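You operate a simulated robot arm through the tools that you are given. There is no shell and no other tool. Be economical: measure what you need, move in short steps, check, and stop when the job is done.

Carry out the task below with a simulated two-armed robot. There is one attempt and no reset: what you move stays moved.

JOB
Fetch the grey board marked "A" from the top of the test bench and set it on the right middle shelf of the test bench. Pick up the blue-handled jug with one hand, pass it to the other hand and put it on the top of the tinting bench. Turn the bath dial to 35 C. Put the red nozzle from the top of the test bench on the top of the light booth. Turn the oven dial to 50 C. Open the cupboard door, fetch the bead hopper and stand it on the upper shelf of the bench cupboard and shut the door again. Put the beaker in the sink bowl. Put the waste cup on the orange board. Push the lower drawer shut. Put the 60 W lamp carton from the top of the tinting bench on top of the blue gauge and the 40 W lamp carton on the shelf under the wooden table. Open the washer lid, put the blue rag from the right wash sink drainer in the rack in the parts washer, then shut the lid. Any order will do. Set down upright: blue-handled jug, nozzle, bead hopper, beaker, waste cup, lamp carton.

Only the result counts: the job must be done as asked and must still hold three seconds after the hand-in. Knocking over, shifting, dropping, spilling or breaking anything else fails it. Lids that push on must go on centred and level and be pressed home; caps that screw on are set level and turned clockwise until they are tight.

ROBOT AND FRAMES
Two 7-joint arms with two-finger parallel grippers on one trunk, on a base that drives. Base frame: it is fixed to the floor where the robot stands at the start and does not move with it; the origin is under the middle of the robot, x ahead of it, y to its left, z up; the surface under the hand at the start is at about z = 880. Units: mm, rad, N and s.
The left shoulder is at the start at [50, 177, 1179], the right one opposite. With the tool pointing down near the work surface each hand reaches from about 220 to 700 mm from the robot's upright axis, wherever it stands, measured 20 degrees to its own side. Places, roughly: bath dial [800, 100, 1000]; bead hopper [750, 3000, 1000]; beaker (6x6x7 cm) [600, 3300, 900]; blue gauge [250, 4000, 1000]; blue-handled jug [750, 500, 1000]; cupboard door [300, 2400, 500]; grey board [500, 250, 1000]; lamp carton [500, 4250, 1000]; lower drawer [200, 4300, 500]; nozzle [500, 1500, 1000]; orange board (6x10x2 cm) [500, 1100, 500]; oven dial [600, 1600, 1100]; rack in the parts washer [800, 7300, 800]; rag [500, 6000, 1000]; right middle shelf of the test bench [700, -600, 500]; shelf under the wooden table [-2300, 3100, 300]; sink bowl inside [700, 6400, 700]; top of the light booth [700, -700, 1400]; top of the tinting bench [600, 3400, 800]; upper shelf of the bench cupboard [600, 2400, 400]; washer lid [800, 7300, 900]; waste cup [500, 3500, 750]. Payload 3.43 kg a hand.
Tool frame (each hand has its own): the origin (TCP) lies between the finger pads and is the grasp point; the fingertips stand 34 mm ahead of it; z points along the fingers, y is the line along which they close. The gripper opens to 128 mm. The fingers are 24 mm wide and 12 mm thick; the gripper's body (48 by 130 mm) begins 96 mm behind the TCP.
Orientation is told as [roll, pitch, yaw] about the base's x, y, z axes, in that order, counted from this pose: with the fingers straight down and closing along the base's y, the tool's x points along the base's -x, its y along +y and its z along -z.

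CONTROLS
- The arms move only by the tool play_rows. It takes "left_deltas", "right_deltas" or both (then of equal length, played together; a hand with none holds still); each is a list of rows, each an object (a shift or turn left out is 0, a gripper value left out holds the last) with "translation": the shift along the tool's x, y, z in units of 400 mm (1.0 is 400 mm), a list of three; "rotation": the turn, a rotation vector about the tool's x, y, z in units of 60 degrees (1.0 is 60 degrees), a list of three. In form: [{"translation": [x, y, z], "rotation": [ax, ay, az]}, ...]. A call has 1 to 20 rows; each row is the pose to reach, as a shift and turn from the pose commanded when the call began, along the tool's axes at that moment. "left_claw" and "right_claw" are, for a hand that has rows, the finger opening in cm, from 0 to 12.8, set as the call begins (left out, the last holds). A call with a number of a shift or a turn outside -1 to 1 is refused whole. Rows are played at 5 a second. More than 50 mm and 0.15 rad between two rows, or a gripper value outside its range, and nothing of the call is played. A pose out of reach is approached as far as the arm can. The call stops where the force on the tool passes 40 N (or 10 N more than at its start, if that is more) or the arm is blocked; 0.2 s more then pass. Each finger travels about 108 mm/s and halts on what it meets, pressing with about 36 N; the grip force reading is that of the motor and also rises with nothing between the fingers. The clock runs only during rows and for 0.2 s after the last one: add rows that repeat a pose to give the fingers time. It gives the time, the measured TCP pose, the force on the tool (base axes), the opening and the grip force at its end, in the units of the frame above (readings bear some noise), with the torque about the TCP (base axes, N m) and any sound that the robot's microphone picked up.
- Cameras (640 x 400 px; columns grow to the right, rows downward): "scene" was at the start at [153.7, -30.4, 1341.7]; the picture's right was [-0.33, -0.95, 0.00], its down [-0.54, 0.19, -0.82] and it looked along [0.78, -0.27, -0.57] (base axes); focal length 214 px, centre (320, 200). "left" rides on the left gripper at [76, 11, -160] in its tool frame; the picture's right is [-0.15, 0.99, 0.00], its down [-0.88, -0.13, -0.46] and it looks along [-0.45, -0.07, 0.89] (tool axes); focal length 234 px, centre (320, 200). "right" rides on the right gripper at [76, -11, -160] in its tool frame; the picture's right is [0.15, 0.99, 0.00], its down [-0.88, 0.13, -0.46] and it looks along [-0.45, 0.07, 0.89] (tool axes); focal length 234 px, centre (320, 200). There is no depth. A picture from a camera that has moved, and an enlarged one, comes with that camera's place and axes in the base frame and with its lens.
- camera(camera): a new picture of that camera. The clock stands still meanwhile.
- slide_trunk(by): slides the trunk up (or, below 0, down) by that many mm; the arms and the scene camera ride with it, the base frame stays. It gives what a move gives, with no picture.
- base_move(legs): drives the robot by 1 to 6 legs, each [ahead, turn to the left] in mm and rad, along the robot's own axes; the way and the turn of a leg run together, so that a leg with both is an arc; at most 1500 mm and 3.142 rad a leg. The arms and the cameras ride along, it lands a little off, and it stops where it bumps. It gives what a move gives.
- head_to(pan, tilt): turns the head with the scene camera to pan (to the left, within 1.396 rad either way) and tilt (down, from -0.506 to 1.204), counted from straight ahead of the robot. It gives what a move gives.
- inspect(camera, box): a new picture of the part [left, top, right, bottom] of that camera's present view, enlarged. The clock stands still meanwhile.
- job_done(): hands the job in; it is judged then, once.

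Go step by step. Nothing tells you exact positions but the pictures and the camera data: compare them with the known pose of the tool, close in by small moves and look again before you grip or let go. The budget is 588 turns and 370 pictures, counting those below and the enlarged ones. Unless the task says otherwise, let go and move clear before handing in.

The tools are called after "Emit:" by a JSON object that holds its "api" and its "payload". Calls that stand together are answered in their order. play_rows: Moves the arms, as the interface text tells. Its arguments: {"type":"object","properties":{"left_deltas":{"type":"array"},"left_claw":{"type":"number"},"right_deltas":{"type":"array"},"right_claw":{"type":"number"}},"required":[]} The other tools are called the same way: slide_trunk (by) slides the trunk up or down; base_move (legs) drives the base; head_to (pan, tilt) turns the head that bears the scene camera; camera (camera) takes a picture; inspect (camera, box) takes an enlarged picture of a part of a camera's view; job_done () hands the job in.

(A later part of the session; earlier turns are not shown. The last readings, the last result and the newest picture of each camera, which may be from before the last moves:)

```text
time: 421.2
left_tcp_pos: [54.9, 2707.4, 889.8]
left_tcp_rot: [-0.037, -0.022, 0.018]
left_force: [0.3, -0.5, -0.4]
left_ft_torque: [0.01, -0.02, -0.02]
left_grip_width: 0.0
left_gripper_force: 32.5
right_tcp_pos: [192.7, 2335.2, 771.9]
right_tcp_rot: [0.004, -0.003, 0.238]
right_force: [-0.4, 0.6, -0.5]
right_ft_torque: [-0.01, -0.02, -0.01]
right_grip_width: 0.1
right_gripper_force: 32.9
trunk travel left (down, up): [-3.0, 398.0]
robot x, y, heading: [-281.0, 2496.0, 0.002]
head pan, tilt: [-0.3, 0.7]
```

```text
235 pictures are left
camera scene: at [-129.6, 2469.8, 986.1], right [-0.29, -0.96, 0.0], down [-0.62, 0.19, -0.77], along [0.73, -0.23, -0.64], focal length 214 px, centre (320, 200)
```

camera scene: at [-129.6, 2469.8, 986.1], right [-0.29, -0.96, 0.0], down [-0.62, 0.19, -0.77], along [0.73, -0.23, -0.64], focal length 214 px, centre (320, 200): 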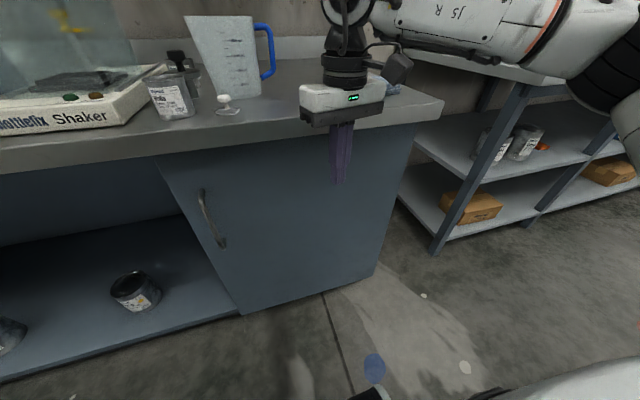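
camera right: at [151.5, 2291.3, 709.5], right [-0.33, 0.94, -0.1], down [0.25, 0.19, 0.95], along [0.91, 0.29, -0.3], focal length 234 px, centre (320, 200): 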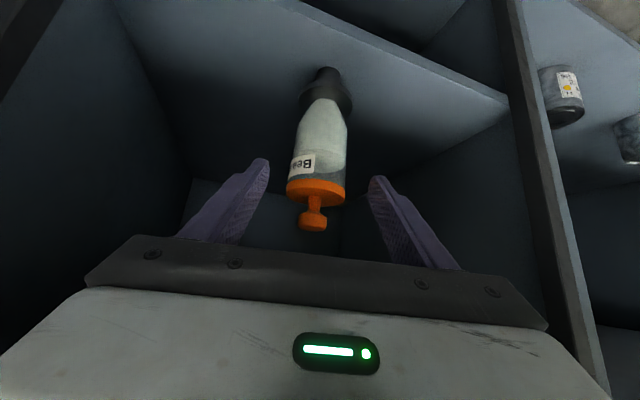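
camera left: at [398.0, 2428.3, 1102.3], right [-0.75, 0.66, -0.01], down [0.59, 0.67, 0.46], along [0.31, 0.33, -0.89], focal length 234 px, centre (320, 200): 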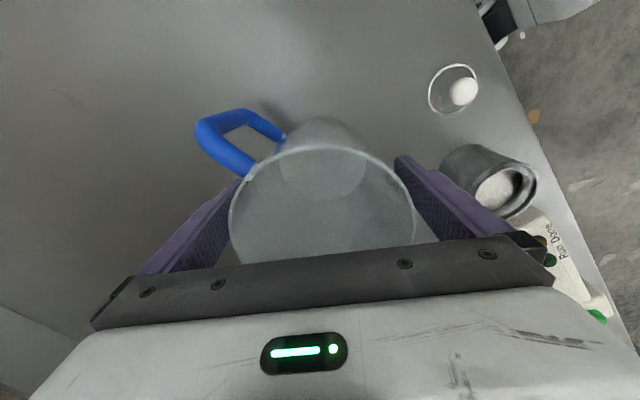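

The bench overhang would stop a vertical hand, so I back off, tilt the right hand 45° and lower it to push the last bit with the fingertips.

Emit:
{"api": "base_move", "payload": {"legs": [[-200, 0]]}}

Emit:
{"api": "play_rows", "payload": {"right_deltas": [{"translation": [-0.05, 0.02, 0.05], "rotation": [0, -0.12, 0]}, {"translation": [-0.1, 0.04, 0.1], "rotation": [0, -0.24, 0]}, {"translation": [-0.15, 0.06, 0.15], "rotation": [0, -0.36, 0]}, {"translation": [-0.2, 0.08, 0.2], "rotation": [0, -0.48, 0]}, {"translation": [-0.25, 0.099, 0.25], "rotation": [0, -0.6, 0]}, {"translation": [-0.281, 0.099, 0.275], "rotation": [0, -0.72, 0]}, {"translation": [-0.281, 0.099, 0.275], "rotation": [0, -0.78, 0]}, {"translation": [-0.281, 0.099, 0.275], "rotation": [0, -0.78, 0]}]}}

Emit:
{"api": "camera", "payload": {"camera": "right"}}

```text
time: 422.8
left_tcp_pos: [-143.5, 2707.6, 890.4]
left_tcp_rot: [-0.036, -0.019, 0.015]
left_force: [0.3, 0.4, 0.4]
left_ft_torque: [0.02, -0.02, -0.02]
left_grip_width: 0.0
left_gripper_force: 32.6
right_tcp_pos: [-5.4, 2334.2, 771.9]
right_tcp_rot: [0.005, -0.002, 0.236]
right_force: [-0.1, 0.4, -0.3]
right_ft_torque: [-0.01, -0.01, 0.01]
right_grip_width: 0.1
right_gripper_force: 32.6
trunk travel left (down, up): [-3.0, 398.0]
robot x, y, heading: [-480.4, 2497.3, 0.003]
head pan, tilt: [-0.3, 0.7]
```

```text
time: 424.6
left_tcp_pos: [-144.6, 2706.5, 889.0]
left_tcp_rot: [-0.038, -0.02, 0.016]
left_force: [-0.5, 0.3, 0.9]
left_ft_torque: [0.0, 0.03, 0.01]
left_grip_width: 0.0
left_gripper_force: 33.1
right_tcp_pos: [94.9, 2399.8, 660.9]
right_tcp_rot: [0.01, -0.818, 0.231]
right_force: [0.1, -0.3, 1.3]
right_ft_torque: [0.01, -0.01, 0.0]
right_grip_width: 0.0
right_gripper_force: 33.1
trunk travel left (down, up): [-3.0, 398.0]
robot x, y, heading: [-483.1, 2498.8, 0.004]
head pan, tilt: [-0.3, 0.7]
```

```text
234 pictures are left
camera right: at [-65.9, 2350.8, 716.5], right [-0.33, 0.94, -0.1], down [0.23, 0.18, 0.96], along [0.92, 0.29, -0.28], focal length 234 px, centre (320, 200)
```

right: 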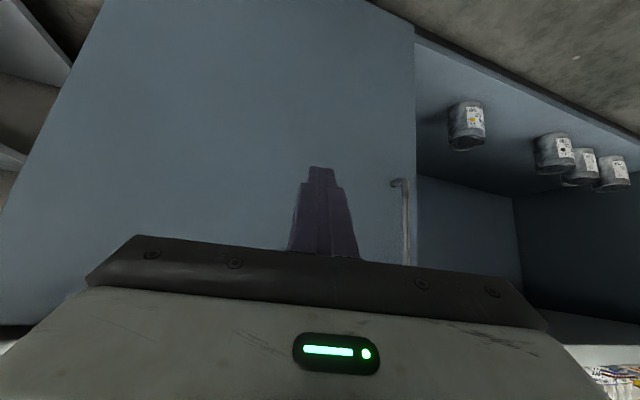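

Emit:
{"api": "base_move", "payload": {"legs": [[150, 0]]}}

Emit:
{"api": "camera", "payload": {"camera": "scene"}}

```text
time: 425.9
left_tcp_pos: [6.2, 2706.8, 890.3]
left_tcp_rot: [-0.036, -0.022, 0.017]
left_force: [0.0, -0.4, -0.2]
left_ft_torque: [0.03, 0.01, -0.03]
left_grip_width: 0.0
left_gripper_force: 32.4
right_tcp_pos: [245.0, 2400.6, 661.0]
right_tcp_rot: [0.008, -0.818, 0.231]
right_force: [0.6, -0.4, 0.0]
right_ft_torque: [-0.02, -0.01, -0.02]
right_grip_width: 0.0
right_gripper_force: 32.9
trunk travel left (down, up): [-3.0, 398.0]
robot x, y, heading: [-330.4, 2495.8, 0.003]
head pan, tilt: [-0.3, 0.7]
```

```text
233 pictures are left
camera scene: at [-178.8, 2469.6, 986.1], right [-0.29, -0.96, 0.0], down [-0.62, 0.19, -0.77], along [0.73, -0.23, -0.64], focal length 214 px, centre (320, 200)
```

scene: 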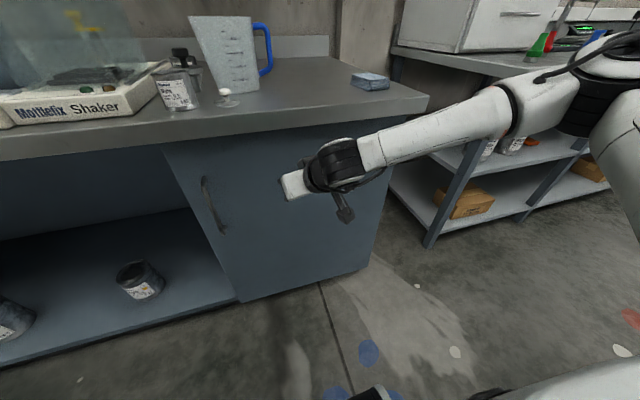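

Emit:
{"api": "play_rows", "payload": {"right_deltas": [{"translation": [-0.014, -0.005, 0.015]}, {"translation": [-0.028, -0.01, 0.03]}, {"translation": [-0.042, -0.014, 0.044]}, {"translation": [-0.056, -0.019, 0.059]}, {"translation": [-0.056, -0.019, 0.059]}]}}

Emit:
{"api": "inspect", "payload": {"camera": "scene", "box": [120, 110, 440, 310]}}

```text
time: 426.6
left_tcp_pos: [4.4, 2705.0, 890.5]
left_tcp_rot: [-0.039, -0.021, 0.013]
left_force: [0.4, -0.3, -0.5]
left_ft_torque: [0.02, 0.06, 0.02]
left_grip_width: 0.0
left_gripper_force: 32.9
right_tcp_pos: [253.9, 2398.3, 662.6]
right_tcp_rot: [0.016, -0.812, 0.231]
right_force: [-15.5, -3.8, 9.5]
right_ft_torque: [-0.09, -0.08, -0.19]
right_grip_width: 0.1
right_gripper_force: 32.9
right hand out of reach, approached as far as the arm can: row 2, 3
trunk travel left (down, up): [-3.0, 398.0]
robot x, y, heading: [-331.3, 2496.4, -0.005]
head pan, tilt: [-0.3, 0.7]
stopped in row 3 (right hand): the force on the tool passed its limit at 46 N (the readings are from after the stop); the commanded pose is now the measured one
```

```text
2.00 times, centred on (280, 210) of scene
camera zoom: at [-180.9, 2469.2, 986.5], right [-0.3, -0.96, 0.0], down [-0.61, 0.19, -0.77], along [0.73, -0.23, -0.64], focal length 429 px, centre (400, 180)
```

zoom: 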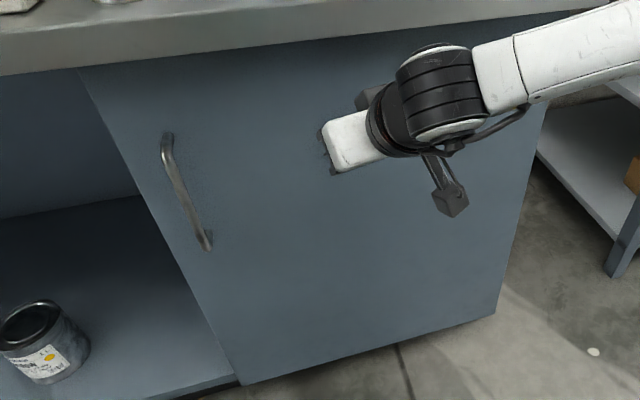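

Door is shut against its stop. Next: the oven dial and nozzle around y ≈ 1550. I back off, raise the trunk, straighten the right hand and drive there.

Emit:
{"api": "base_move", "payload": {"legs": [[-270, 0]]}}

Emit:
{"api": "slide_trunk", "payload": {"by": 350}}

Emit:
{"api": "play_rows", "payload": {"right_deltas": [{"rotation": [0, 0.13, 0]}, {"rotation": [0, 0.26, 0]}, {"rotation": [0, 0.39, 0]}, {"translation": [0, -0.05, -0.05], "rotation": [0, 0.52, 0]}, {"translation": [0, -0.1, -0.12], "rotation": [0, 0.65, 0]}, {"translation": [0, -0.15, -0.2], "rotation": [0, 0.78, 0]}, {"translation": [0, -0.2, -0.25], "rotation": [0, 0.78, 0]}]}}

Emit:
{"api": "base_move", "payload": {"legs": [[0, -1.57], [900, 0], [0, 1.57]]}}

Emit:
{"api": "head_to", "payload": {"pan": 0, "tilt": 0.4}}

Emit:
{"api": "camera", "payload": {"camera": "scene"}}

```text
time: 428.6
left_tcp_pos: [-263.1, 2706.7, 890.3]
left_tcp_rot: [-0.037, -0.021, 0.017]
left_force: [1.0, 0.5, 0.3]
left_ft_torque: [0.02, -0.02, -0.02]
left_grip_width: 0.2
left_gripper_force: 33.1
right_tcp_pos: [-13.9, 2398.5, 660.7]
right_tcp_rot: [0.017, -0.806, 0.234]
right_force: [0.4, 0.5, 0.2]
right_ft_torque: [0.01, -0.02, 0.0]
right_grip_width: 0.0
right_gripper_force: 33.1
trunk travel left (down, up): [-3.0, 398.0]
robot x, y, heading: [-599.4, 2496.3, 0.002]
head pan, tilt: [-0.3, 0.7]
```

```text
time: 432.0
left_tcp_pos: [-263.3, 2706.4, 1241.0]
left_tcp_rot: [-0.036, -0.018, 0.017]
left_force: [0.8, 0.5, 0.4]
left_ft_torque: [0.03, 0.0, 0.01]
left_grip_width: 0.0
left_gripper_force: 32.7
right_tcp_pos: [-13.9, 2398.0, 1010.3]
right_tcp_rot: [0.018, -0.805, 0.234]
right_force: [0.6, -1.0, -0.8]
right_ft_torque: [-0.01, 0.02, 0.02]
right_grip_width: 0.0
right_gripper_force: 32.4
trunk travel left (down, up): [-353.0, 48.0]
robot x, y, heading: [-596.6, 2496.6, 0.001]
head pan, tilt: [-0.3, 0.7]
```

```text
time: 433.6
left_tcp_pos: [-263.1, 2706.1, 1240.9]
left_tcp_rot: [-0.037, -0.019, 0.016]
left_force: [0.3, 0.0, 0.6]
left_ft_torque: [0.02, 0.0, 0.01]
left_grip_width: 0.2
left_gripper_force: 32.8
right_tcp_pos: [-73.0, 2296.0, 1078.6]
right_tcp_rot: [0.013, 0.009, 0.248]
right_force: [-0.8, 0.8, -0.6]
right_ft_torque: [0.04, 0.02, 0.04]
right_grip_width: 0.0
right_gripper_force: 33.1
right hand out of reach, approached as far as the arm can: row 1, 2, 3, 4, 5, 6, 7
trunk travel left (down, up): [-353.0, 48.0]
robot x, y, heading: [-599.5, 2493.2, 0.006]
head pan, tilt: [-0.3, 0.7]
```

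```text
time: 445.9
left_tcp_pos: [-270.6, 1813.8, 1239.2]
left_tcp_rot: [-0.036, -0.019, 0.002]
left_force: [-0.4, 0.8, -0.2]
left_ft_torque: [-0.01, 0.03, 0.02]
left_grip_width: 0.3
left_gripper_force: 33.3
right_tcp_pos: [-84.6, 1398.1, 1077.7]
right_tcp_rot: [0.015, 0.007, 0.232]
right_force: [-0.4, 0.7, 0.3]
right_ft_torque: [-0.01, 0.03, 0.0]
right_grip_width: 0.1
right_gripper_force: 32.1
trunk travel left (down, up): [-353.0, 48.0]
robot x, y, heading: [-606.5, 1608.6, -0.005]
head pan, tilt: [-0.3, 0.7]
```

```text
time: 446.7
left_tcp_pos: [-269.6, 1813.7, 1240.1]
left_tcp_rot: [-0.037, -0.02, 0.002]
left_force: [0.5, 0.4, 0.5]
left_ft_torque: [0.0, -0.01, 0.01]
left_grip_width: 0.1
left_gripper_force: 32.9
right_tcp_pos: [-85.7, 1399.5, 1078.2]
right_tcp_rot: [0.013, 0.008, 0.23]
right_force: [-0.4, 0.8, -0.4]
right_ft_torque: [-0.02, 0.01, 0.0]
right_grip_width: 0.0
right_gripper_force: 33.0
trunk travel left (down, up): [-353.0, 48.0]
robot x, y, heading: [-609.6, 1608.2, -0.013]
head pan, tilt: [0.0, 0.4]
```

```text
231 pictures are left
camera scene: at [-446.1, 1603.4, 1362.9], right [-0.01, -1.0, 0.0], down [-0.39, 0.01, -0.92], along [0.92, -0.01, -0.39], focal length 214 px, centre (320, 200)
```

scene: 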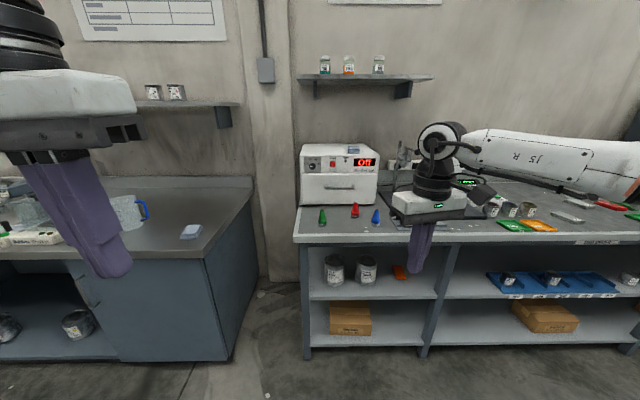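

Emit:
{"api": "inspect", "payload": {"camera": "scene", "box": [290, 140, 400, 235]}}

```text
4.21 times, centred on (345, 188) of scene
camera zoom: at [-446.1, 1603.4, 1362.9], right [-0.01, -1.0, 0.0], down [-0.39, 0.01, -0.92], along [0.92, -0.01, -0.39], focal length 903 px, centre (215, 253)
```

zoom: 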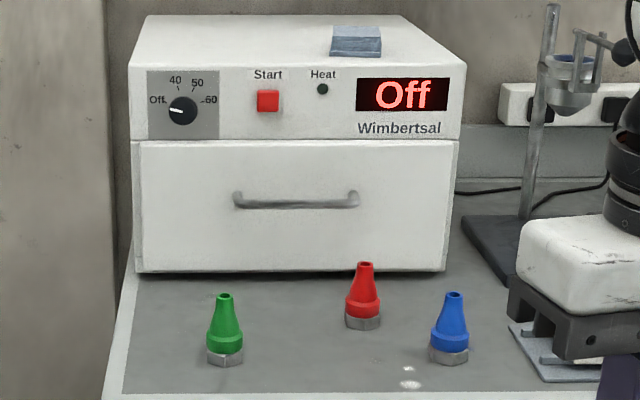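

The oven dial is on the front panel at about (612, 1630, 1098), pointer at Off; 50 is about 120° clockwise. I'll use the left hand pointed forward with the robot at y ≈ 1280. First drive there and orient the left hand.

Emit:
{"api": "base_move", "payload": {"legs": [[0, -1.56], [330, 0], [0, 1.57]]}}

Emit:
{"api": "play_rows", "payload": {"left_deltas": [{"translation": [-0.1, 0, 0.08], "rotation": [0, -0.12, 0]}, {"translation": [-0.2, 0, 0.14], "rotation": [0, -0.24, 0]}, {"translation": [-0.3, 0, 0.2], "rotation": [0, -0.36, 0]}, {"translation": [-0.4, 0, 0.26], "rotation": [0, -0.48, 0]}, {"translation": [-0.4, 0, 0.3], "rotation": [0, -0.6, 0]}, {"translation": [-0.4, 0, 0.33], "rotation": [0, -0.72, 0]}, {"translation": [-0.4, 0, 0.33], "rotation": [0, -0.84, 0]}, {"translation": [-0.4, 0, 0.33], "rotation": [0, -0.96, 0]}], "left_claw": 6}}

Emit:
{"api": "play_rows", "payload": {"left_deltas": [{"rotation": [0, -0.12, 0]}, {"rotation": [0, -0.24, 0]}, {"rotation": [0, -0.36, 0]}, {"rotation": [0, -0.5, 0]}, {"rotation": [0, -0.5, 0]}]}}

```text
time: 456.5
left_tcp_pos: [-272.9, 1483.8, 1239.0]
left_tcp_rot: [-0.036, -0.018, -0.003]
left_force: [0.5, -0.1, -0.4]
left_ft_torque: [-0.01, -0.01, -0.04]
left_grip_width: 0.1
left_gripper_force: 33.3
right_tcp_pos: [-90.0, 1068.0, 1077.4]
right_tcp_rot: [0.014, 0.007, 0.228]
right_force: [-0.5, 0.5, -0.3]
right_ft_torque: [-0.04, 0.0, -0.06]
right_grip_width: 0.1
right_gripper_force: 33.3
trunk travel left (down, up): [-353.0, 48.0]
robot x, y, heading: [-612.9, 1278.5, -0.021]
head pan, tilt: [0.0, 0.4]
```

```text
refused: row 1 steps farther than a row can; nothing moved
```

```text
time: 457.7
left_tcp_pos: [-272.3, 1483.5, 1240.0]
left_tcp_rot: [-0.043, -0.545, 0.021]
left_force: [0.3, -0.8, -0.3]
left_ft_torque: [0.02, 0.01, 0.04]
left_grip_width: 0.0
left_gripper_force: 33.7
right_tcp_pos: [-89.0, 1069.1, 1078.2]
right_tcp_rot: [0.013, 0.008, 0.228]
right_force: [-0.6, 0.2, -0.8]
right_ft_torque: [-0.04, 0.0, 0.0]
right_grip_width: 0.0
right_gripper_force: 33.4
trunk travel left (down, up): [-353.0, 48.0]
robot x, y, heading: [-608.7, 1278.3, -0.018]
head pan, tilt: [0.0, 0.4]
```

Emit:
{"api": "play_rows", "payload": {"left_deltas": [{"translation": [-0.02, 0, 0.07], "rotation": [0, -0.12, 0]}, {"translation": [-0.04, 0, 0.14], "rotation": [0, -0.24, 0]}, {"translation": [-0.06, 0, 0.21], "rotation": [0, -0.36, 0]}, {"translation": [-0.08, 0, 0.28], "rotation": [0, -0.48, 0]}, {"translation": [-0.1, 0, 0.35], "rotation": [0, -0.6, 0]}, {"translation": [-0.13, 0, 0.42], "rotation": [0, -0.72, 0]}, {"translation": [-0.15, 0, 0.48], "rotation": [0, -0.84, 0]}, {"translation": [-0.16, 0, 0.506], "rotation": [0, -0.93, 0]}, {"translation": [-0.16, 0, 0.506], "rotation": [0, -0.93, 0]}], "left_claw": 6}}

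Emit:
{"api": "camera", "payload": {"camera": "left"}}

```text
time: 459.7
left_tcp_pos: [-108.5, 1471.0, 1125.2]
left_tcp_rot: [-0.137, -1.295, 0.131]
left_force: [-0.6, 0.3, -0.4]
left_ft_torque: [-0.01, 0.0, 0.0]
left_grip_width: 60.0
left_gripper_force: 0.1
left hand out of reach, approached as far as the arm can: row 3, 4, 5, 6, 7, 8, 9
right_tcp_pos: [-89.2, 1069.4, 1077.7]
right_tcp_rot: [0.014, 0.007, 0.228]
right_force: [-0.9, 0.1, 0.4]
right_ft_torque: [-0.03, -0.03, 0.0]
right_grip_width: 0.3
right_gripper_force: 32.9
trunk travel left (down, up): [-353.0, 48.0]
robot x, y, heading: [-610.6, 1277.8, -0.017]
head pan, tilt: [0.0, 0.4]
```

```text
229 pictures are left
camera left: at [-281.8, 1482.9, 1093.6], right [0.04, 0.99, 0.1], down [-0.2, -0.09, 0.98], along [0.98, -0.06, 0.2], focal length 234 px, centre (320, 200)
```

left: 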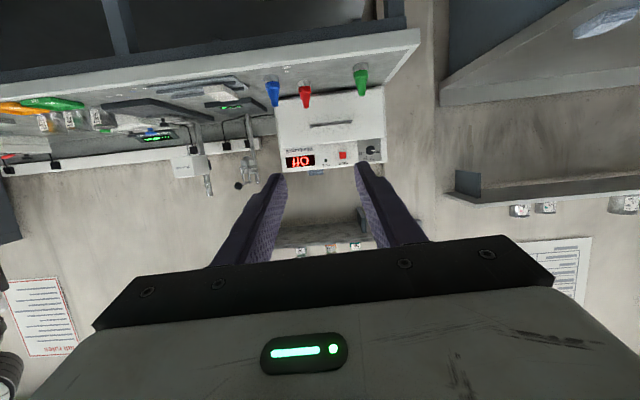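

Emit:
{"api": "base_move", "payload": {"legs": [[0, 0.32]]}}

Emit:
{"api": "play_rows", "payload": {"left_deltas": [{"rotation": [0.1, -0.03, 0.03]}, {"rotation": [0.2, -0.06, 0.06]}, {"rotation": [0.3, -0.1, 0.09]}, {"rotation": [0.395, -0.15, 0.112]}, {"rotation": [0.395, -0.19, 0.112]}, {"rotation": [0.395, -0.19, 0.112]}]}}

```text
time: 461.1
left_tcp_pos: [-194.5, 1621.5, 1125.0]
left_tcp_rot: [-0.139, -1.295, 0.453]
left_force: [-0.3, -0.2, -0.8]
left_ft_torque: [0.0, 0.01, 0.02]
left_grip_width: 60.1
left_gripper_force: 0.1
right_tcp_pos: [-48.9, 1244.5, 1078.4]
right_tcp_rot: [0.014, 0.006, 0.55]
right_force: [0.1, 0.8, -0.5]
right_ft_torque: [-0.01, 0.05, -0.03]
right_grip_width: 0.0
right_gripper_force: 33.2
trunk travel left (down, up): [-353.0, 48.0]
robot x, y, heading: [-608.3, 1280.2, 0.304]
head pan, tilt: [0.0, 0.4]
```

```text
time: 462.5
left_tcp_pos: [-194.1, 1620.8, 1124.5]
left_tcp_rot: [0.159, -1.506, -0.268]
left_force: [-0.4, 0.4, -0.5]
left_ft_torque: [0.01, 0.0, 0.0]
left_grip_width: 60.0
left_gripper_force: 0.2
left hand out of reach, approached as far as the arm can: row 1, 2
right_tcp_pos: [-49.9, 1245.4, 1079.0]
right_tcp_rot: [0.014, 0.009, 0.549]
right_force: [-0.6, 0.2, -0.6]
right_ft_torque: [0.01, -0.01, -0.02]
right_grip_width: 0.0
right_gripper_force: 32.9
trunk travel left (down, up): [-353.0, 48.0]
robot x, y, heading: [-611.7, 1279.3, 0.302]
head pan, tilt: [0.0, 0.4]
```

The left hand now points at the oven almost level. I test the roll range (for the 120° turn).

Emit:
{"api": "play_rows", "payload": {"left_deltas": [{"rotation": [0, 0, -0.14]}, {"rotation": [0, 0, -0.28]}, {"rotation": [0, 0, -0.42]}, {"rotation": [0, 0, -0.56]}, {"rotation": [0, 0, -0.7]}, {"rotation": [0, 0, -0.84]}, {"rotation": [0, 0, -0.98]}, {"rotation": [0, 0, -0.98]}]}}

```text
time: 464.3
left_tcp_pos: [-194.7, 1621.0, 1124.9]
left_tcp_rot: [-1.494, -0.55, 1.423]
left_force: [-0.4, 0.7, -0.2]
left_ft_torque: [0.0, 0.03, 0.01]
left_grip_width: 59.9
left_gripper_force: 0.0
right_tcp_pos: [-49.7, 1245.1, 1077.5]
right_tcp_rot: [0.014, 0.008, 0.549]
right_force: [-0.5, 0.2, 0.3]
right_ft_torque: [0.01, -0.01, 0.0]
right_grip_width: 0.0
right_gripper_force: 33.3
trunk travel left (down, up): [-353.0, 48.0]
robot x, y, heading: [-610.2, 1279.4, 0.306]
head pan, tilt: [0.0, 0.4]
```

Roll range works. I drive to the bench (x ≈ 40) and turn back to heading 0.3.

Emit:
{"api": "base_move", "payload": {"legs": [[0, -0.31], [640, 0], [0, 0.31]]}}

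Emit:
{"api": "camera", "payload": {"camera": "left"}}

Emit:
{"api": "head_to", "payload": {"pan": 0.4, "tilt": 0.4}}

Emit:
{"api": "camera", "payload": {"camera": "scene"}}

```text
time: 468.7
left_tcp_pos: [500.9, 1472.3, 1124.8]
left_tcp_rot: [-1.495, -0.552, 1.11]
left_force: [0.0, 0.1, 0.0]
left_ft_torque: [-0.01, -0.01, 0.0]
left_grip_width: 59.9
left_gripper_force: 0.1
right_tcp_pos: [517.6, 1070.5, 1077.5]
right_tcp_rot: [0.012, 0.025, 0.259]
right_force: [-2.3, -0.8, -0.2]
right_ft_torque: [0.14, -0.23, 0.14]
right_grip_width: 0.2
right_gripper_force: 33.1
trunk travel left (down, up): [-353.0, 48.0]
robot x, y, heading: [-0.4, 1273.6, -0.004]
head pan, tilt: [0.0, 0.4]
stopped in leg 2: the force on the tool passed its limit at 55 N (the readings are from after the stop); the commanded pose is now the measured one
```

```text
228 pictures are left
camera left: at [328.9, 1486.2, 1085.2], right [0.22, 0.61, -0.76], down [-0.1, 0.79, 0.6], along [0.97, -0.05, 0.23], focal length 234 px, centre (320, 200)
```

left: 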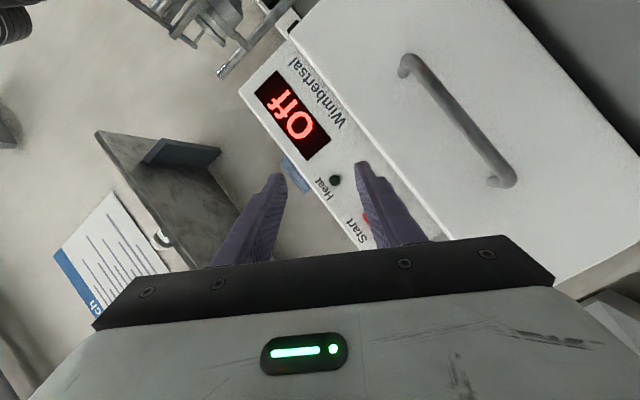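

```text
time: 469.5
left_tcp_pos: [501.3, 1473.4, 1126.0]
left_tcp_rot: [-1.494, -0.554, 1.112]
left_force: [0.2, 0.3, 0.3]
left_ft_torque: [-0.02, -0.01, -0.03]
left_grip_width: 59.9
left_gripper_force: 0.0
right_tcp_pos: [518.3, 1070.1, 1077.2]
right_tcp_rot: [0.012, 0.024, 0.258]
right_force: [-2.5, -1.6, -0.3]
right_ft_torque: [0.13, -0.31, 0.2]
right_grip_width: 0.0
right_gripper_force: 33.4
trunk travel left (down, up): [-353.0, 48.0]
robot x, y, heading: [-4.6, 1270.4, -0.006]
head pan, tilt: [0.4, 0.4]
```

```text
227 pictures are left
camera scene: at [154.2, 1308.0, 1363.0], right [0.38, -0.92, 0.0], down [-0.36, -0.15, -0.92], along [0.85, 0.35, -0.39], focal length 214 px, centre (320, 200)
```

scene: 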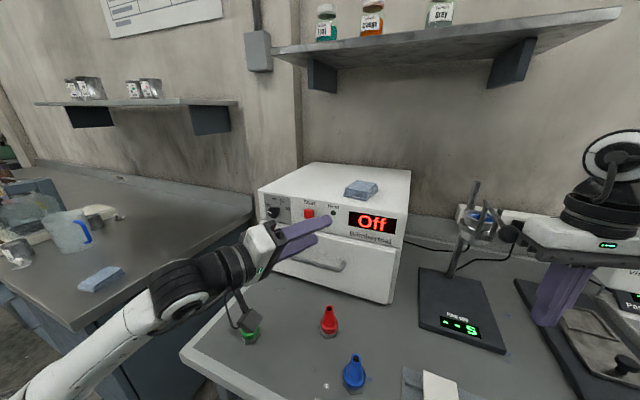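

The right hand bumped something. I inspect right away.

Emit:
{"api": "inspect", "payload": {"camera": "scene", "box": [400, 120, 640, 400]}}

Emit:
{"api": "camera", "payload": {"camera": "right"}}

```text
1.43 times, centred on (520, 260) of scene
camera zoom: at [154.2, 1308.0, 1363.0], right [0.38, -0.92, 0.0], down [-0.36, -0.15, -0.92], along [0.85, 0.35, -0.39], focal length 306 px, centre (34, 114)
```

zoom: 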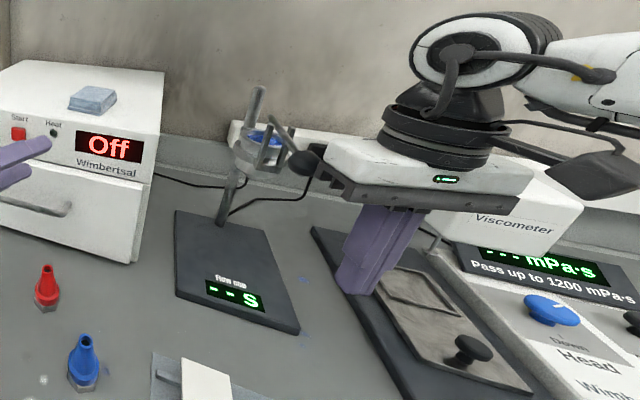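

```text
225 pictures are left
camera right: at [452.3, 1040.6, 1240.0], right [-0.39, 0.92, 0.02], down [0.83, 0.35, 0.44], along [0.39, 0.18, -0.9], focal length 234 px, centre (320, 200)
```

right: 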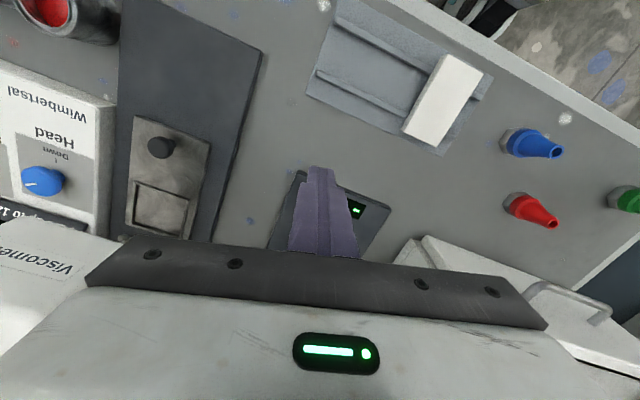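

The right gripper pressed against the flow-cup lever knob. I back the base off and check the stand.

Emit:
{"api": "base_move", "payload": {"legs": [[-120, 0]]}}

Emit:
{"api": "inspect", "payload": {"camera": "scene", "box": [400, 120, 640, 400]}}

```text
time: 470.8
left_tcp_pos: [383.0, 1473.4, 1125.6]
left_tcp_rot: [-1.494, -0.554, 1.113]
left_force: [0.3, -0.2, -0.6]
left_ft_torque: [0.01, 0.0, 0.02]
left_grip_width: 59.8
left_gripper_force: 0.1
right_tcp_pos: [399.3, 1072.1, 1077.1]
right_tcp_rot: [0.013, 0.023, 0.258]
right_force: [-0.6, -0.1, 0.2]
right_ft_torque: [0.02, -0.03, 0.0]
right_grip_width: 0.0
right_gripper_force: 32.9
trunk travel left (down, up): [-353.0, 48.0]
robot x, y, heading: [-124.2, 1275.0, -0.005]
head pan, tilt: [0.4, 0.4]
```

```text
1.43 times, centred on (520, 260) of scene
camera zoom: at [35.2, 1309.1, 1363.1], right [0.38, -0.92, 0.0], down [-0.36, -0.15, -0.92], along [0.85, 0.35, -0.39], focal length 306 px, centre (34, 114)
```

zoom: 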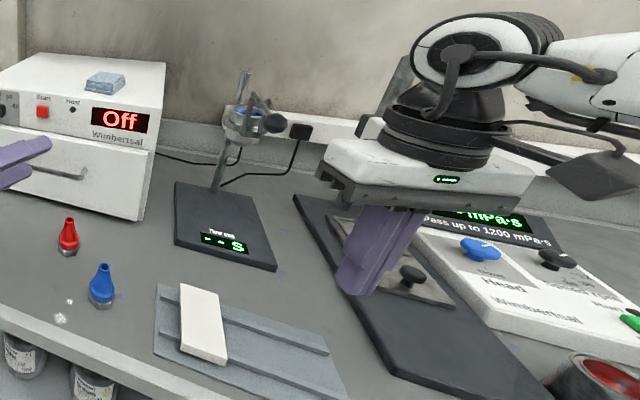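

The stand and lever are where they were (positions match before and after). I tuck the right hand, then approach again.

Emit:
{"api": "play_rows", "payload": {"right_deltas": [{"translation": [0.11, 0, 0]}, {"translation": [0.22, 0.01, 0]}, {"translation": [0.33, 0.015, 0]}, {"translation": [0.44, 0.018, 0]}, {"translation": [0.46, 0.018, 0]}]}}

Emit:
{"api": "base_move", "payload": {"legs": [[150, 0], [0, 0.31]]}}

Emit:
{"api": "camera", "payload": {"camera": "left"}}

Emit:
{"api": "camera", "payload": {"camera": "scene"}}

```text
time: 472.0
left_tcp_pos: [383.5, 1473.9, 1125.2]
left_tcp_rot: [-1.492, -0.551, 1.112]
left_force: [-0.2, -0.4, -0.4]
left_ft_torque: [0.0, 0.02, 0.01]
left_grip_width: 59.9
left_gripper_force: 0.1
right_tcp_pos: [219.8, 1031.3, 1081.4]
right_tcp_rot: [0.012, 0.026, 0.258]
right_force: [0.1, 0.4, -0.2]
right_ft_torque: [0.01, 0.0, 0.01]
right_grip_width: 0.0
right_gripper_force: 33.5
trunk travel left (down, up): [-353.0, 48.0]
robot x, y, heading: [-119.4, 1277.1, -0.007]
head pan, tilt: [0.4, 0.4]
```

```text
time: 474.3
left_tcp_pos: [449.0, 1617.3, 1124.7]
left_tcp_rot: [-1.493, -0.551, 1.423]
left_force: [-0.6, -0.3, -0.6]
left_ft_torque: [0.01, -0.02, -0.02]
left_grip_width: 59.9
left_gripper_force: 0.1
right_tcp_pos: [428.6, 1145.4, 1080.9]
right_tcp_rot: [0.012, 0.025, 0.571]
right_force: [0.1, -0.7, 0.1]
right_ft_torque: [-0.01, -0.07, 0.01]
right_grip_width: 0.1
right_gripper_force: 33.6
trunk travel left (down, up): [-353.0, 48.0]
robot x, y, heading: [32.7, 1273.7, 0.306]
head pan, tilt: [0.4, 0.4]
```

```text
223 pictures are left
camera left: at [280.0, 1577.7, 1084.8], right [0.02, 0.65, -0.76], down [-0.34, 0.72, 0.6], along [0.94, 0.25, 0.23], focal length 234 px, centre (320, 200)
```

left: 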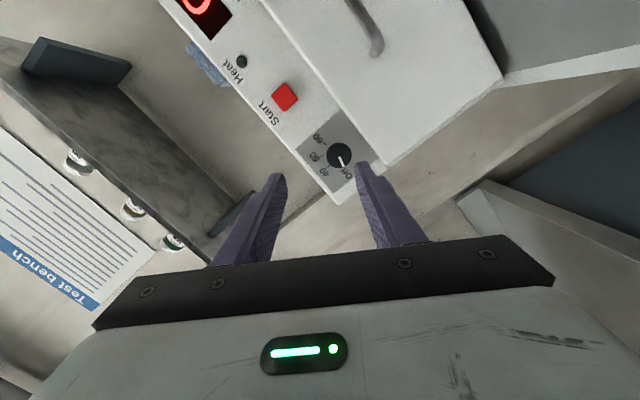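

```text
222 pictures are left
camera scene: at [167.7, 1354.6, 1362.9], right [0.65, -0.76, 0.0], down [-0.3, -0.25, -0.92], along [0.7, 0.6, -0.39], focal length 214 px, centre (320, 200)
```

scene: 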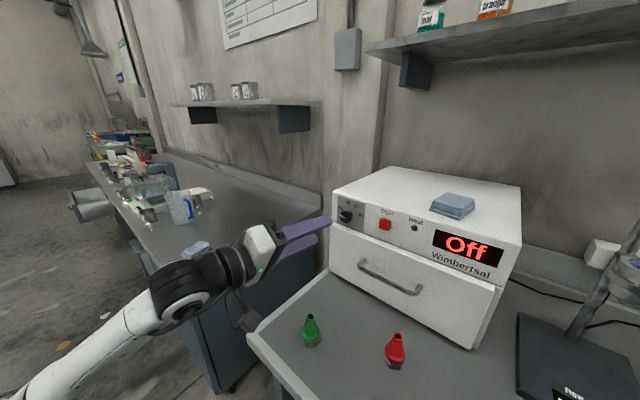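

Knob at (612, 1635, 1103). I align and approach to a standoff.

Emit:
{"api": "play_rows", "payload": {"left_deltas": [{"translation": [-0.025, 0.035, 0.06]}, {"translation": [-0.053, 0.0715, 0.12]}, {"translation": [-0.053, 0.0715, 0.19]}, {"translation": [-0.053, 0.0715, 0.19]}], "left_claw": 5}}

Emit:
{"api": "camera", "payload": {"camera": "left"}}

```text
time: 475.3
left_tcp_pos: [525.3, 1642.4, 1106.9]
left_tcp_rot: [-1.492, -0.551, 1.422]
left_force: [0.9, 0.2, 0.7]
left_ft_torque: [-0.01, -0.01, 0.02]
left_grip_width: 50.0
left_gripper_force: 0.0
right_tcp_pos: [428.9, 1148.3, 1080.8]
right_tcp_rot: [0.011, 0.024, 0.572]
right_force: [-0.2, -0.3, 0.1]
right_ft_torque: [-0.01, -0.02, 0.04]
right_grip_width: 0.0
right_gripper_force: 33.5
trunk travel left (down, up): [-353.0, 48.0]
robot x, y, heading: [30.6, 1274.7, 0.31]
head pan, tilt: [0.4, 0.4]
```

```text
221 pictures are left
camera left: at [358.9, 1602.2, 1066.8], right [0.02, 0.65, -0.76], down [-0.34, 0.72, 0.6], along [0.94, 0.25, 0.23], focal length 234 px, centre (320, 200)
```

left: 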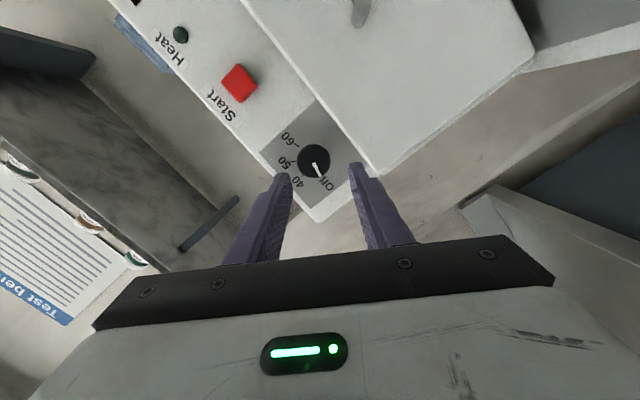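

Aligned. I advance 62 mm and close.

Emit:
{"api": "play_rows", "payload": {"left_deltas": [{"translation": [0, 0, 0.08]}, {"translation": [0, 0, 0.155]}, {"translation": [0, 0, 0.155]}]}}

Emit:
{"api": "play_rows", "payload": {"left_deltas": [{}, {}, {}, {}], "left_claw": 1.5}}

Emit:
{"api": "inspect", "payload": {"camera": "left", "box": [240, 60, 400, 220]}}

```text
time: 475.9
left_tcp_pos: [576.0, 1637.1, 1103.9]
left_tcp_rot: [-1.491, -0.552, 1.422]
left_force: [-19.0, 1.7, -0.3]
left_ft_torque: [-0.26, -0.47, -0.08]
left_grip_width: 48.9
left_gripper_force: 0.0
right_tcp_pos: [429.7, 1146.5, 1081.4]
right_tcp_rot: [0.015, 0.025, 0.569]
right_force: [1.2, 0.3, -0.8]
right_ft_torque: [0.02, 0.07, 0.01]
right_grip_width: 0.2
right_gripper_force: 33.2
trunk travel left (down, up): [-353.0, 48.0]
robot x, y, heading: [29.5, 1271.7, 0.316]
head pan, tilt: [0.4, 0.4]
stopped in row 3 (left hand): the force on the tool passed its limit at 144 N (the readings are from after the stop); the commanded pose is now the measured one
```

```text
time: 476.9
left_tcp_pos: [577.3, 1634.0, 1107.7]
left_tcp_rot: [-1.498, -0.555, 1.424]
left_force: [-5.3, -6.7, 18.3]
left_ft_torque: [-0.24, 0.06, 0.08]
left_grip_width: 34.3
left_gripper_force: 17.2
right_tcp_pos: [427.0, 1144.8, 1080.3]
right_tcp_rot: [0.012, 0.022, 0.571]
right_force: [0.1, -0.3, 0.7]
right_ft_torque: [-0.01, -0.03, 0.02]
right_grip_width: 0.0
right_gripper_force: 33.1
trunk travel left (down, up): [-353.0, 48.0]
robot x, y, heading: [28.8, 1273.7, 0.306]
head pan, tilt: [0.4, 0.4]
```

```text
2.50 times, centred on (320, 140) of left
camera zoom: at [409.2, 1594.6, 1066.6], right [0.02, 0.65, -0.76], down [-0.34, 0.72, 0.6], along [0.94, 0.25, 0.24], focal length 585 px, centre (320, 350)
```

zoom: 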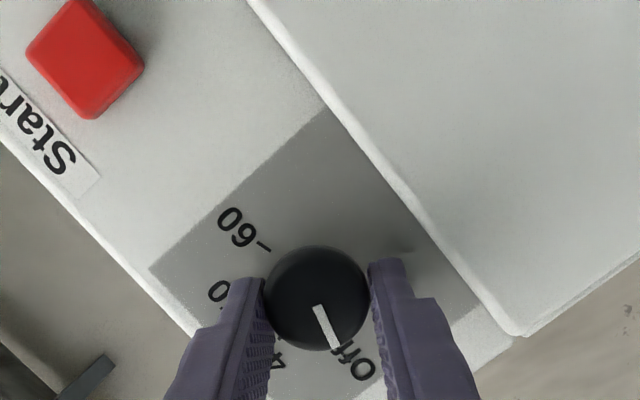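

The fingertips touched the panel (x ≈ 610). I back off 5 mm and complete the grip.

Emit:
{"api": "play_rows", "payload": {"left_deltas": [{"translation": [0, 0, -0.012]}, {"translation": [0, 0, -0.012]}, {"translation": [0, 0, -0.012]}, {"translation": [0, 0, -0.012]}], "left_claw": 1.2}}

Emit:
{"api": "inspect", "payload": {"camera": "left", "box": [240, 60, 400, 220]}}

```text
time: 477.6
left_tcp_pos: [576.7, 1634.6, 1107.3]
left_tcp_rot: [-1.508, -0.553, 1.425]
left_force: [11.3, -3.1, 0.2]
left_ft_torque: [-0.02, -0.4, -0.21]
left_grip_width: 33.5
left_gripper_force: 45.0
right_tcp_pos: [430.6, 1147.9, 1080.1]
right_tcp_rot: [0.012, 0.026, 0.568]
right_force: [0.1, -0.7, -0.2]
right_ft_torque: [-0.01, -0.01, 0.01]
right_grip_width: 0.1
right_gripper_force: 33.0
trunk travel left (down, up): [-353.0, 48.0]
robot x, y, heading: [33.2, 1275.5, 0.306]
head pan, tilt: [0.4, 0.4]
stopped in row 3 (left hand): the force on the tool passed its limit at 41 N (the readings are from after the stop); the commanded pose is now the measured one
```

```text
2.50 times, centred on (320, 140) of left
camera zoom: at [409.0, 1595.2, 1065.8], right [0.03, 0.64, -0.76], down [-0.34, 0.72, 0.6], along [0.94, 0.24, 0.24], focal length 585 px, centre (320, 350)
```

zoom: 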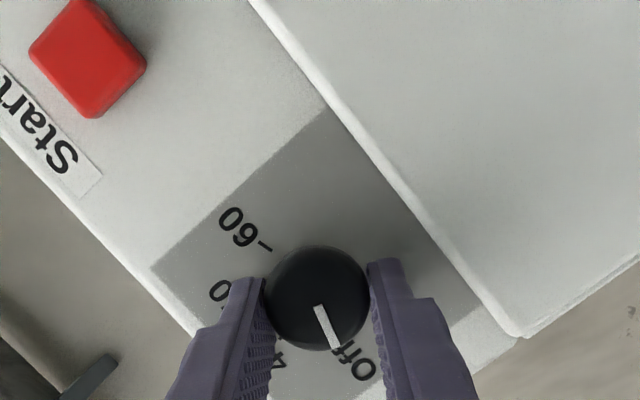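

Firm grip. I turn clockwise 57° first.

Emit:
{"api": "play_rows", "payload": {"left_deltas": [{"rotation": [0, 0, 0.12]}, {"rotation": [0, 0, 0.24]}, {"rotation": [0, 0, 0.36]}, {"rotation": [0, 0, 0.48]}, {"rotation": [0, 0, 0.6]}, {"rotation": [0, 0, 0.72]}, {"rotation": [0, 0, 0.84]}, {"rotation": [0, 0, 0.95]}, {"rotation": [0, 0, 0.95]}]}}

Emit:
{"api": "inspect", "payload": {"camera": "left", "box": [240, 60, 400, 220]}}

```text
time: 479.6
left_tcp_pos: [574.8, 1630.6, 1109.5]
left_tcp_rot: [-0.325, -1.514, 0.209]
left_force: [1.1, -21.5, 2.6]
left_ft_torque: [-0.13, 0.4, -0.44]
left_grip_width: 33.6
left_gripper_force: 45.3
right_tcp_pos: [430.2, 1143.0, 1080.9]
right_tcp_rot: [0.015, 0.025, 0.571]
right_force: [-0.6, -1.0, 0.1]
right_ft_torque: [0.0, -0.03, -0.02]
right_grip_width: 0.0
right_gripper_force: 32.7
trunk travel left (down, up): [-353.0, 48.0]
robot x, y, heading: [34.0, 1274.4, 0.307]
head pan, tilt: [0.4, 0.4]
```

```text
2.50 times, centred on (320, 140) of left
camera zoom: at [413.4, 1660.0, 1040.8], right [0.12, 0.98, 0.13], down [-0.42, -0.07, 0.91], along [0.9, -0.17, 0.4], focal length 585 px, centre (320, 350)
```

zoom: 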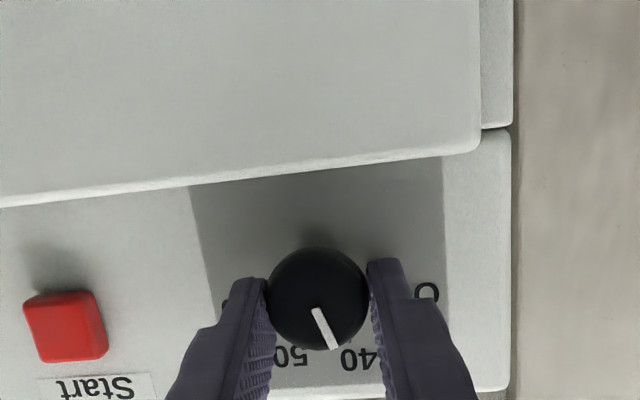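

Emit:
{"api": "play_rows", "payload": {"left_deltas": [{"rotation": [0, 0, 0.12]}, {"rotation": [0, 0, 0.24]}, {"rotation": [0, 0, 0.36]}, {"rotation": [0, 0, 0.48]}, {"rotation": [0, 0, 0.6]}, {"rotation": [0, 0, 0.72]}, {"rotation": [0, 0, 0.84]}, {"rotation": [0, 0, 0.92]}, {"rotation": [0, 0, 0.92]}]}}

Emit:
{"api": "inspect", "payload": {"camera": "left", "box": [240, 60, 400, 220]}}

Emit:
{"api": "inspect", "payload": {"camera": "scene", "box": [310, 170, 470, 270]}}

```text
time: 481.5
left_tcp_pos: [568.8, 1642.6, 1096.0]
left_tcp_rot: [1.48, -0.746, -1.694]
left_force: [5.5, -2.2, -9.9]
left_ft_torque: [0.16, 0.02, -0.47]
left_grip_width: 32.7
left_gripper_force: 18.2
left hand out of reach, approached as far as the arm can: row 7, 8, 9
right_tcp_pos: [430.3, 1148.4, 1080.7]
right_tcp_rot: [0.01, 0.029, 0.57]
right_force: [-0.7, 1.3, 1.5]
right_ft_torque: [-0.08, -0.01, 0.01]
right_grip_width: 0.1
right_gripper_force: 33.0
trunk travel left (down, up): [-353.0, 48.0]
robot x, y, heading: [32.7, 1277.1, 0.303]
head pan, tilt: [0.4, 0.4]
stopped in row 9 (left hand): the force on the tool passed its limit at 125 N (the readings are from after the stop); the commanded pose is now the measured one
```

```text
2.50 times, centred on (320, 140) of left
camera zoom: at [421.8, 1735.3, 1062.7], right [0.16, 0.55, 0.82], down [-0.55, -0.64, 0.53], along [0.82, -0.54, 0.2], focal length 585 px, centre (320, 350)
```

zoom: 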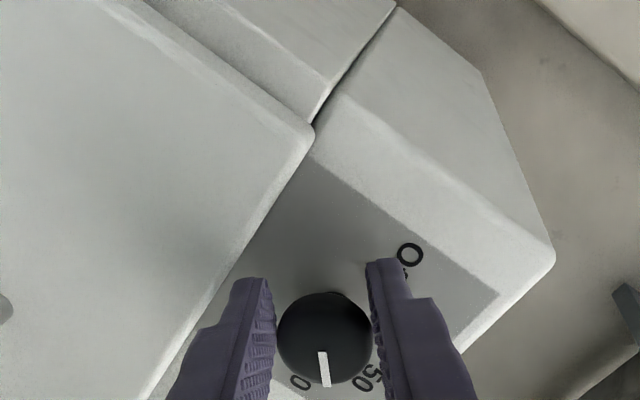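

```text
4.00 times, centred on (390, 220) of scene
camera zoom: at [170.1, 1357.1, 1362.4], right [0.65, -0.76, 0.0], down [-0.3, -0.25, -0.92], along [0.7, 0.59, -0.39], focal length 858 px, centre (40, 120)
```

zoom: 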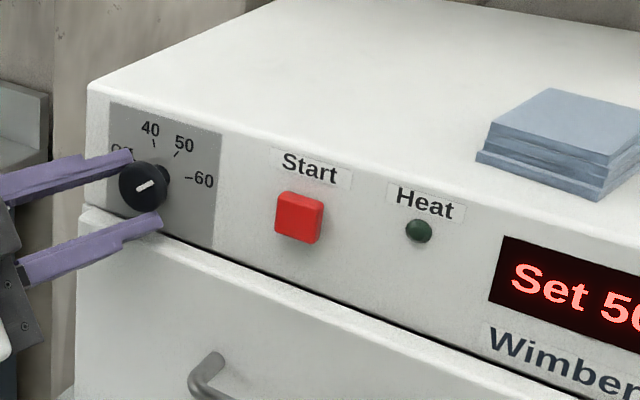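

The display now shows a set value; I read it in full.

Emit:
{"api": "inspect", "payload": {"camera": "scene", "box": [320, 180, 540, 290]}}

```text
2.91 times, centred on (430, 235) of scene
camera zoom: at [170.1, 1357.1, 1362.4], right [0.65, -0.76, 0.0], down [-0.3, -0.25, -0.92], along [0.7, 0.59, -0.39], focal length 624 px, centre (0, 98)
```

zoom: 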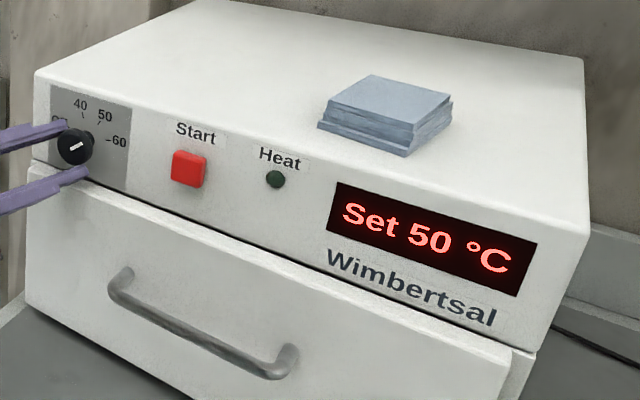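

"Set 50 °C". I open and pull back.

Emit:
{"api": "play_rows", "payload": {"left_deltas": [{}, {}, {}], "left_claw": 6}}

Emit:
{"api": "play_rows", "payload": {"left_deltas": [{"translation": [0, 0, -0.08]}, {"translation": [0, 0, -0.16]}, {"translation": [0, 0, -0.2]}]}}

Emit:
{"api": "inspect", "payload": {"camera": "scene", "box": [310, 180, 510, 290]}}

```text
time: 482.3
left_tcp_pos: [567.6, 1641.4, 1103.1]
left_tcp_rot: [1.494, -0.74, -1.703]
left_force: [-0.9, 0.2, 4.1]
left_ft_torque: [-0.12, -0.09, -0.06]
left_grip_width: 59.1
left_gripper_force: 0.1
right_tcp_pos: [428.5, 1145.9, 1081.7]
right_tcp_rot: [0.012, 0.024, 0.568]
right_force: [0.3, -0.7, -0.7]
right_ft_torque: [0.01, -0.03, 0.01]
right_grip_width: 0.0
right_gripper_force: 32.6
trunk travel left (down, up): [-353.0, 48.0]
robot x, y, heading: [30.7, 1275.6, 0.307]
head pan, tilt: [0.4, 0.4]
```

```text
time: 483.1
left_tcp_pos: [488.8, 1655.9, 1107.1]
left_tcp_rot: [1.491, -0.739, -1.7]
left_force: [0.1, -0.3, -1.1]
left_ft_torque: [-0.03, 0.01, -0.01]
left_grip_width: 59.9
left_gripper_force: 0.2
right_tcp_pos: [429.2, 1145.7, 1081.0]
right_tcp_rot: [0.011, 0.023, 0.57]
right_force: [-1.1, 0.8, 0.5]
right_ft_torque: [0.01, -0.02, 0.0]
right_grip_width: 0.1
right_gripper_force: 33.1
trunk travel left (down, up): [-353.0, 48.0]
robot x, y, heading: [34.3, 1275.2, 0.305]
head pan, tilt: [0.4, 0.4]
```

```text
3.20 times, centred on (410, 235) of scene
camera zoom: at [168.3, 1353.8, 1363.0], right [0.65, -0.76, 0.0], down [-0.3, -0.25, -0.92], along [0.7, 0.6, -0.39], focal length 686 px, centre (32, 88)
```

zoom: 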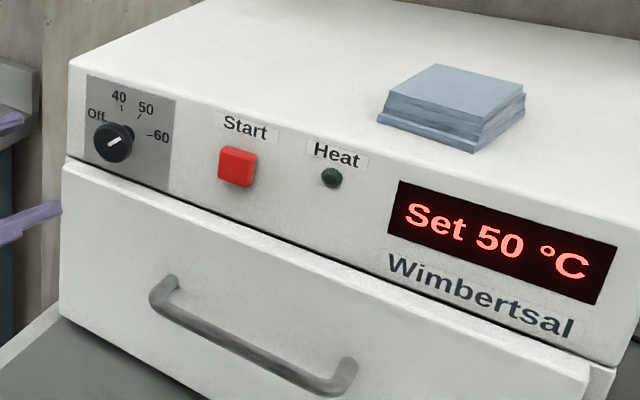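

Emit:
{"api": "inspect", "payload": {"camera": "scene", "box": [330, 195, 380, 235]}}

```text
10.00 times, centred on (355, 215) of scene
camera zoom: at [168.3, 1353.8, 1363.0], right [0.65, -0.76, 0.0], down [-0.3, -0.25, -0.92], along [0.7, 0.6, -0.39], focal length 2145 px, centre (-30, 50)
```

zoom: 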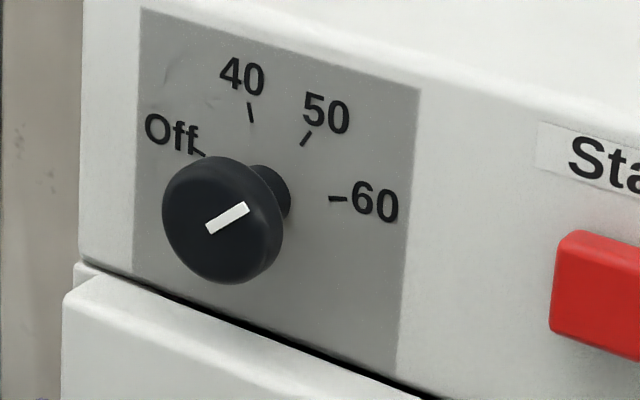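

Closer inspection shows the pointer about 18° past the 50 tick. I re-grip and turn it back.

Emit:
{"api": "play_rows", "payload": {"left_deltas": [{"translation": [-0.017, -0.005, 0.07]}, {"translation": [-0.017, -0.005, 0.14]}, {"translation": [-0.017, -0.005, 0.205]}, {"translation": [-0.017, -0.005, 0.205]}], "left_claw": 5.2}}

Emit:
{"api": "inspect", "payload": {"camera": "left", "box": [240, 60, 400, 220]}}

```text
time: 484.1
left_tcp_pos: [568.1, 1634.7, 1104.5]
left_tcp_rot: [1.491, -0.74, -1.698]
left_force: [0.4, -0.7, -0.1]
left_ft_torque: [-0.02, -0.01, 0.01]
left_grip_width: 52.0
left_gripper_force: 0.1
right_tcp_pos: [429.7, 1146.8, 1080.8]
right_tcp_rot: [0.014, 0.024, 0.569]
right_force: [-0.4, -0.5, 0.0]
right_ft_torque: [0.01, -0.01, -0.02]
right_grip_width: 0.0
right_gripper_force: 32.8
trunk travel left (down, up): [-353.0, 48.0]
robot x, y, heading: [31.9, 1274.3, 0.302]
head pan, tilt: [0.4, 0.4]
```

```text
2.50 times, centred on (320, 140) of left
camera zoom: at [421.4, 1728.4, 1070.7], right [0.15, 0.54, 0.83], down [-0.55, -0.65, 0.52], along [0.82, -0.54, 0.2], focal length 585 px, centre (320, 350)
```

zoom: 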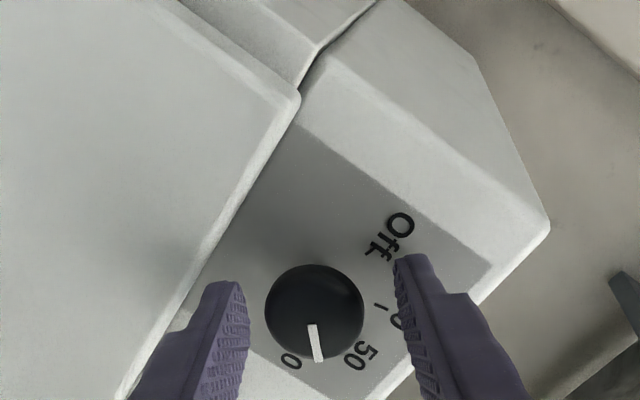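

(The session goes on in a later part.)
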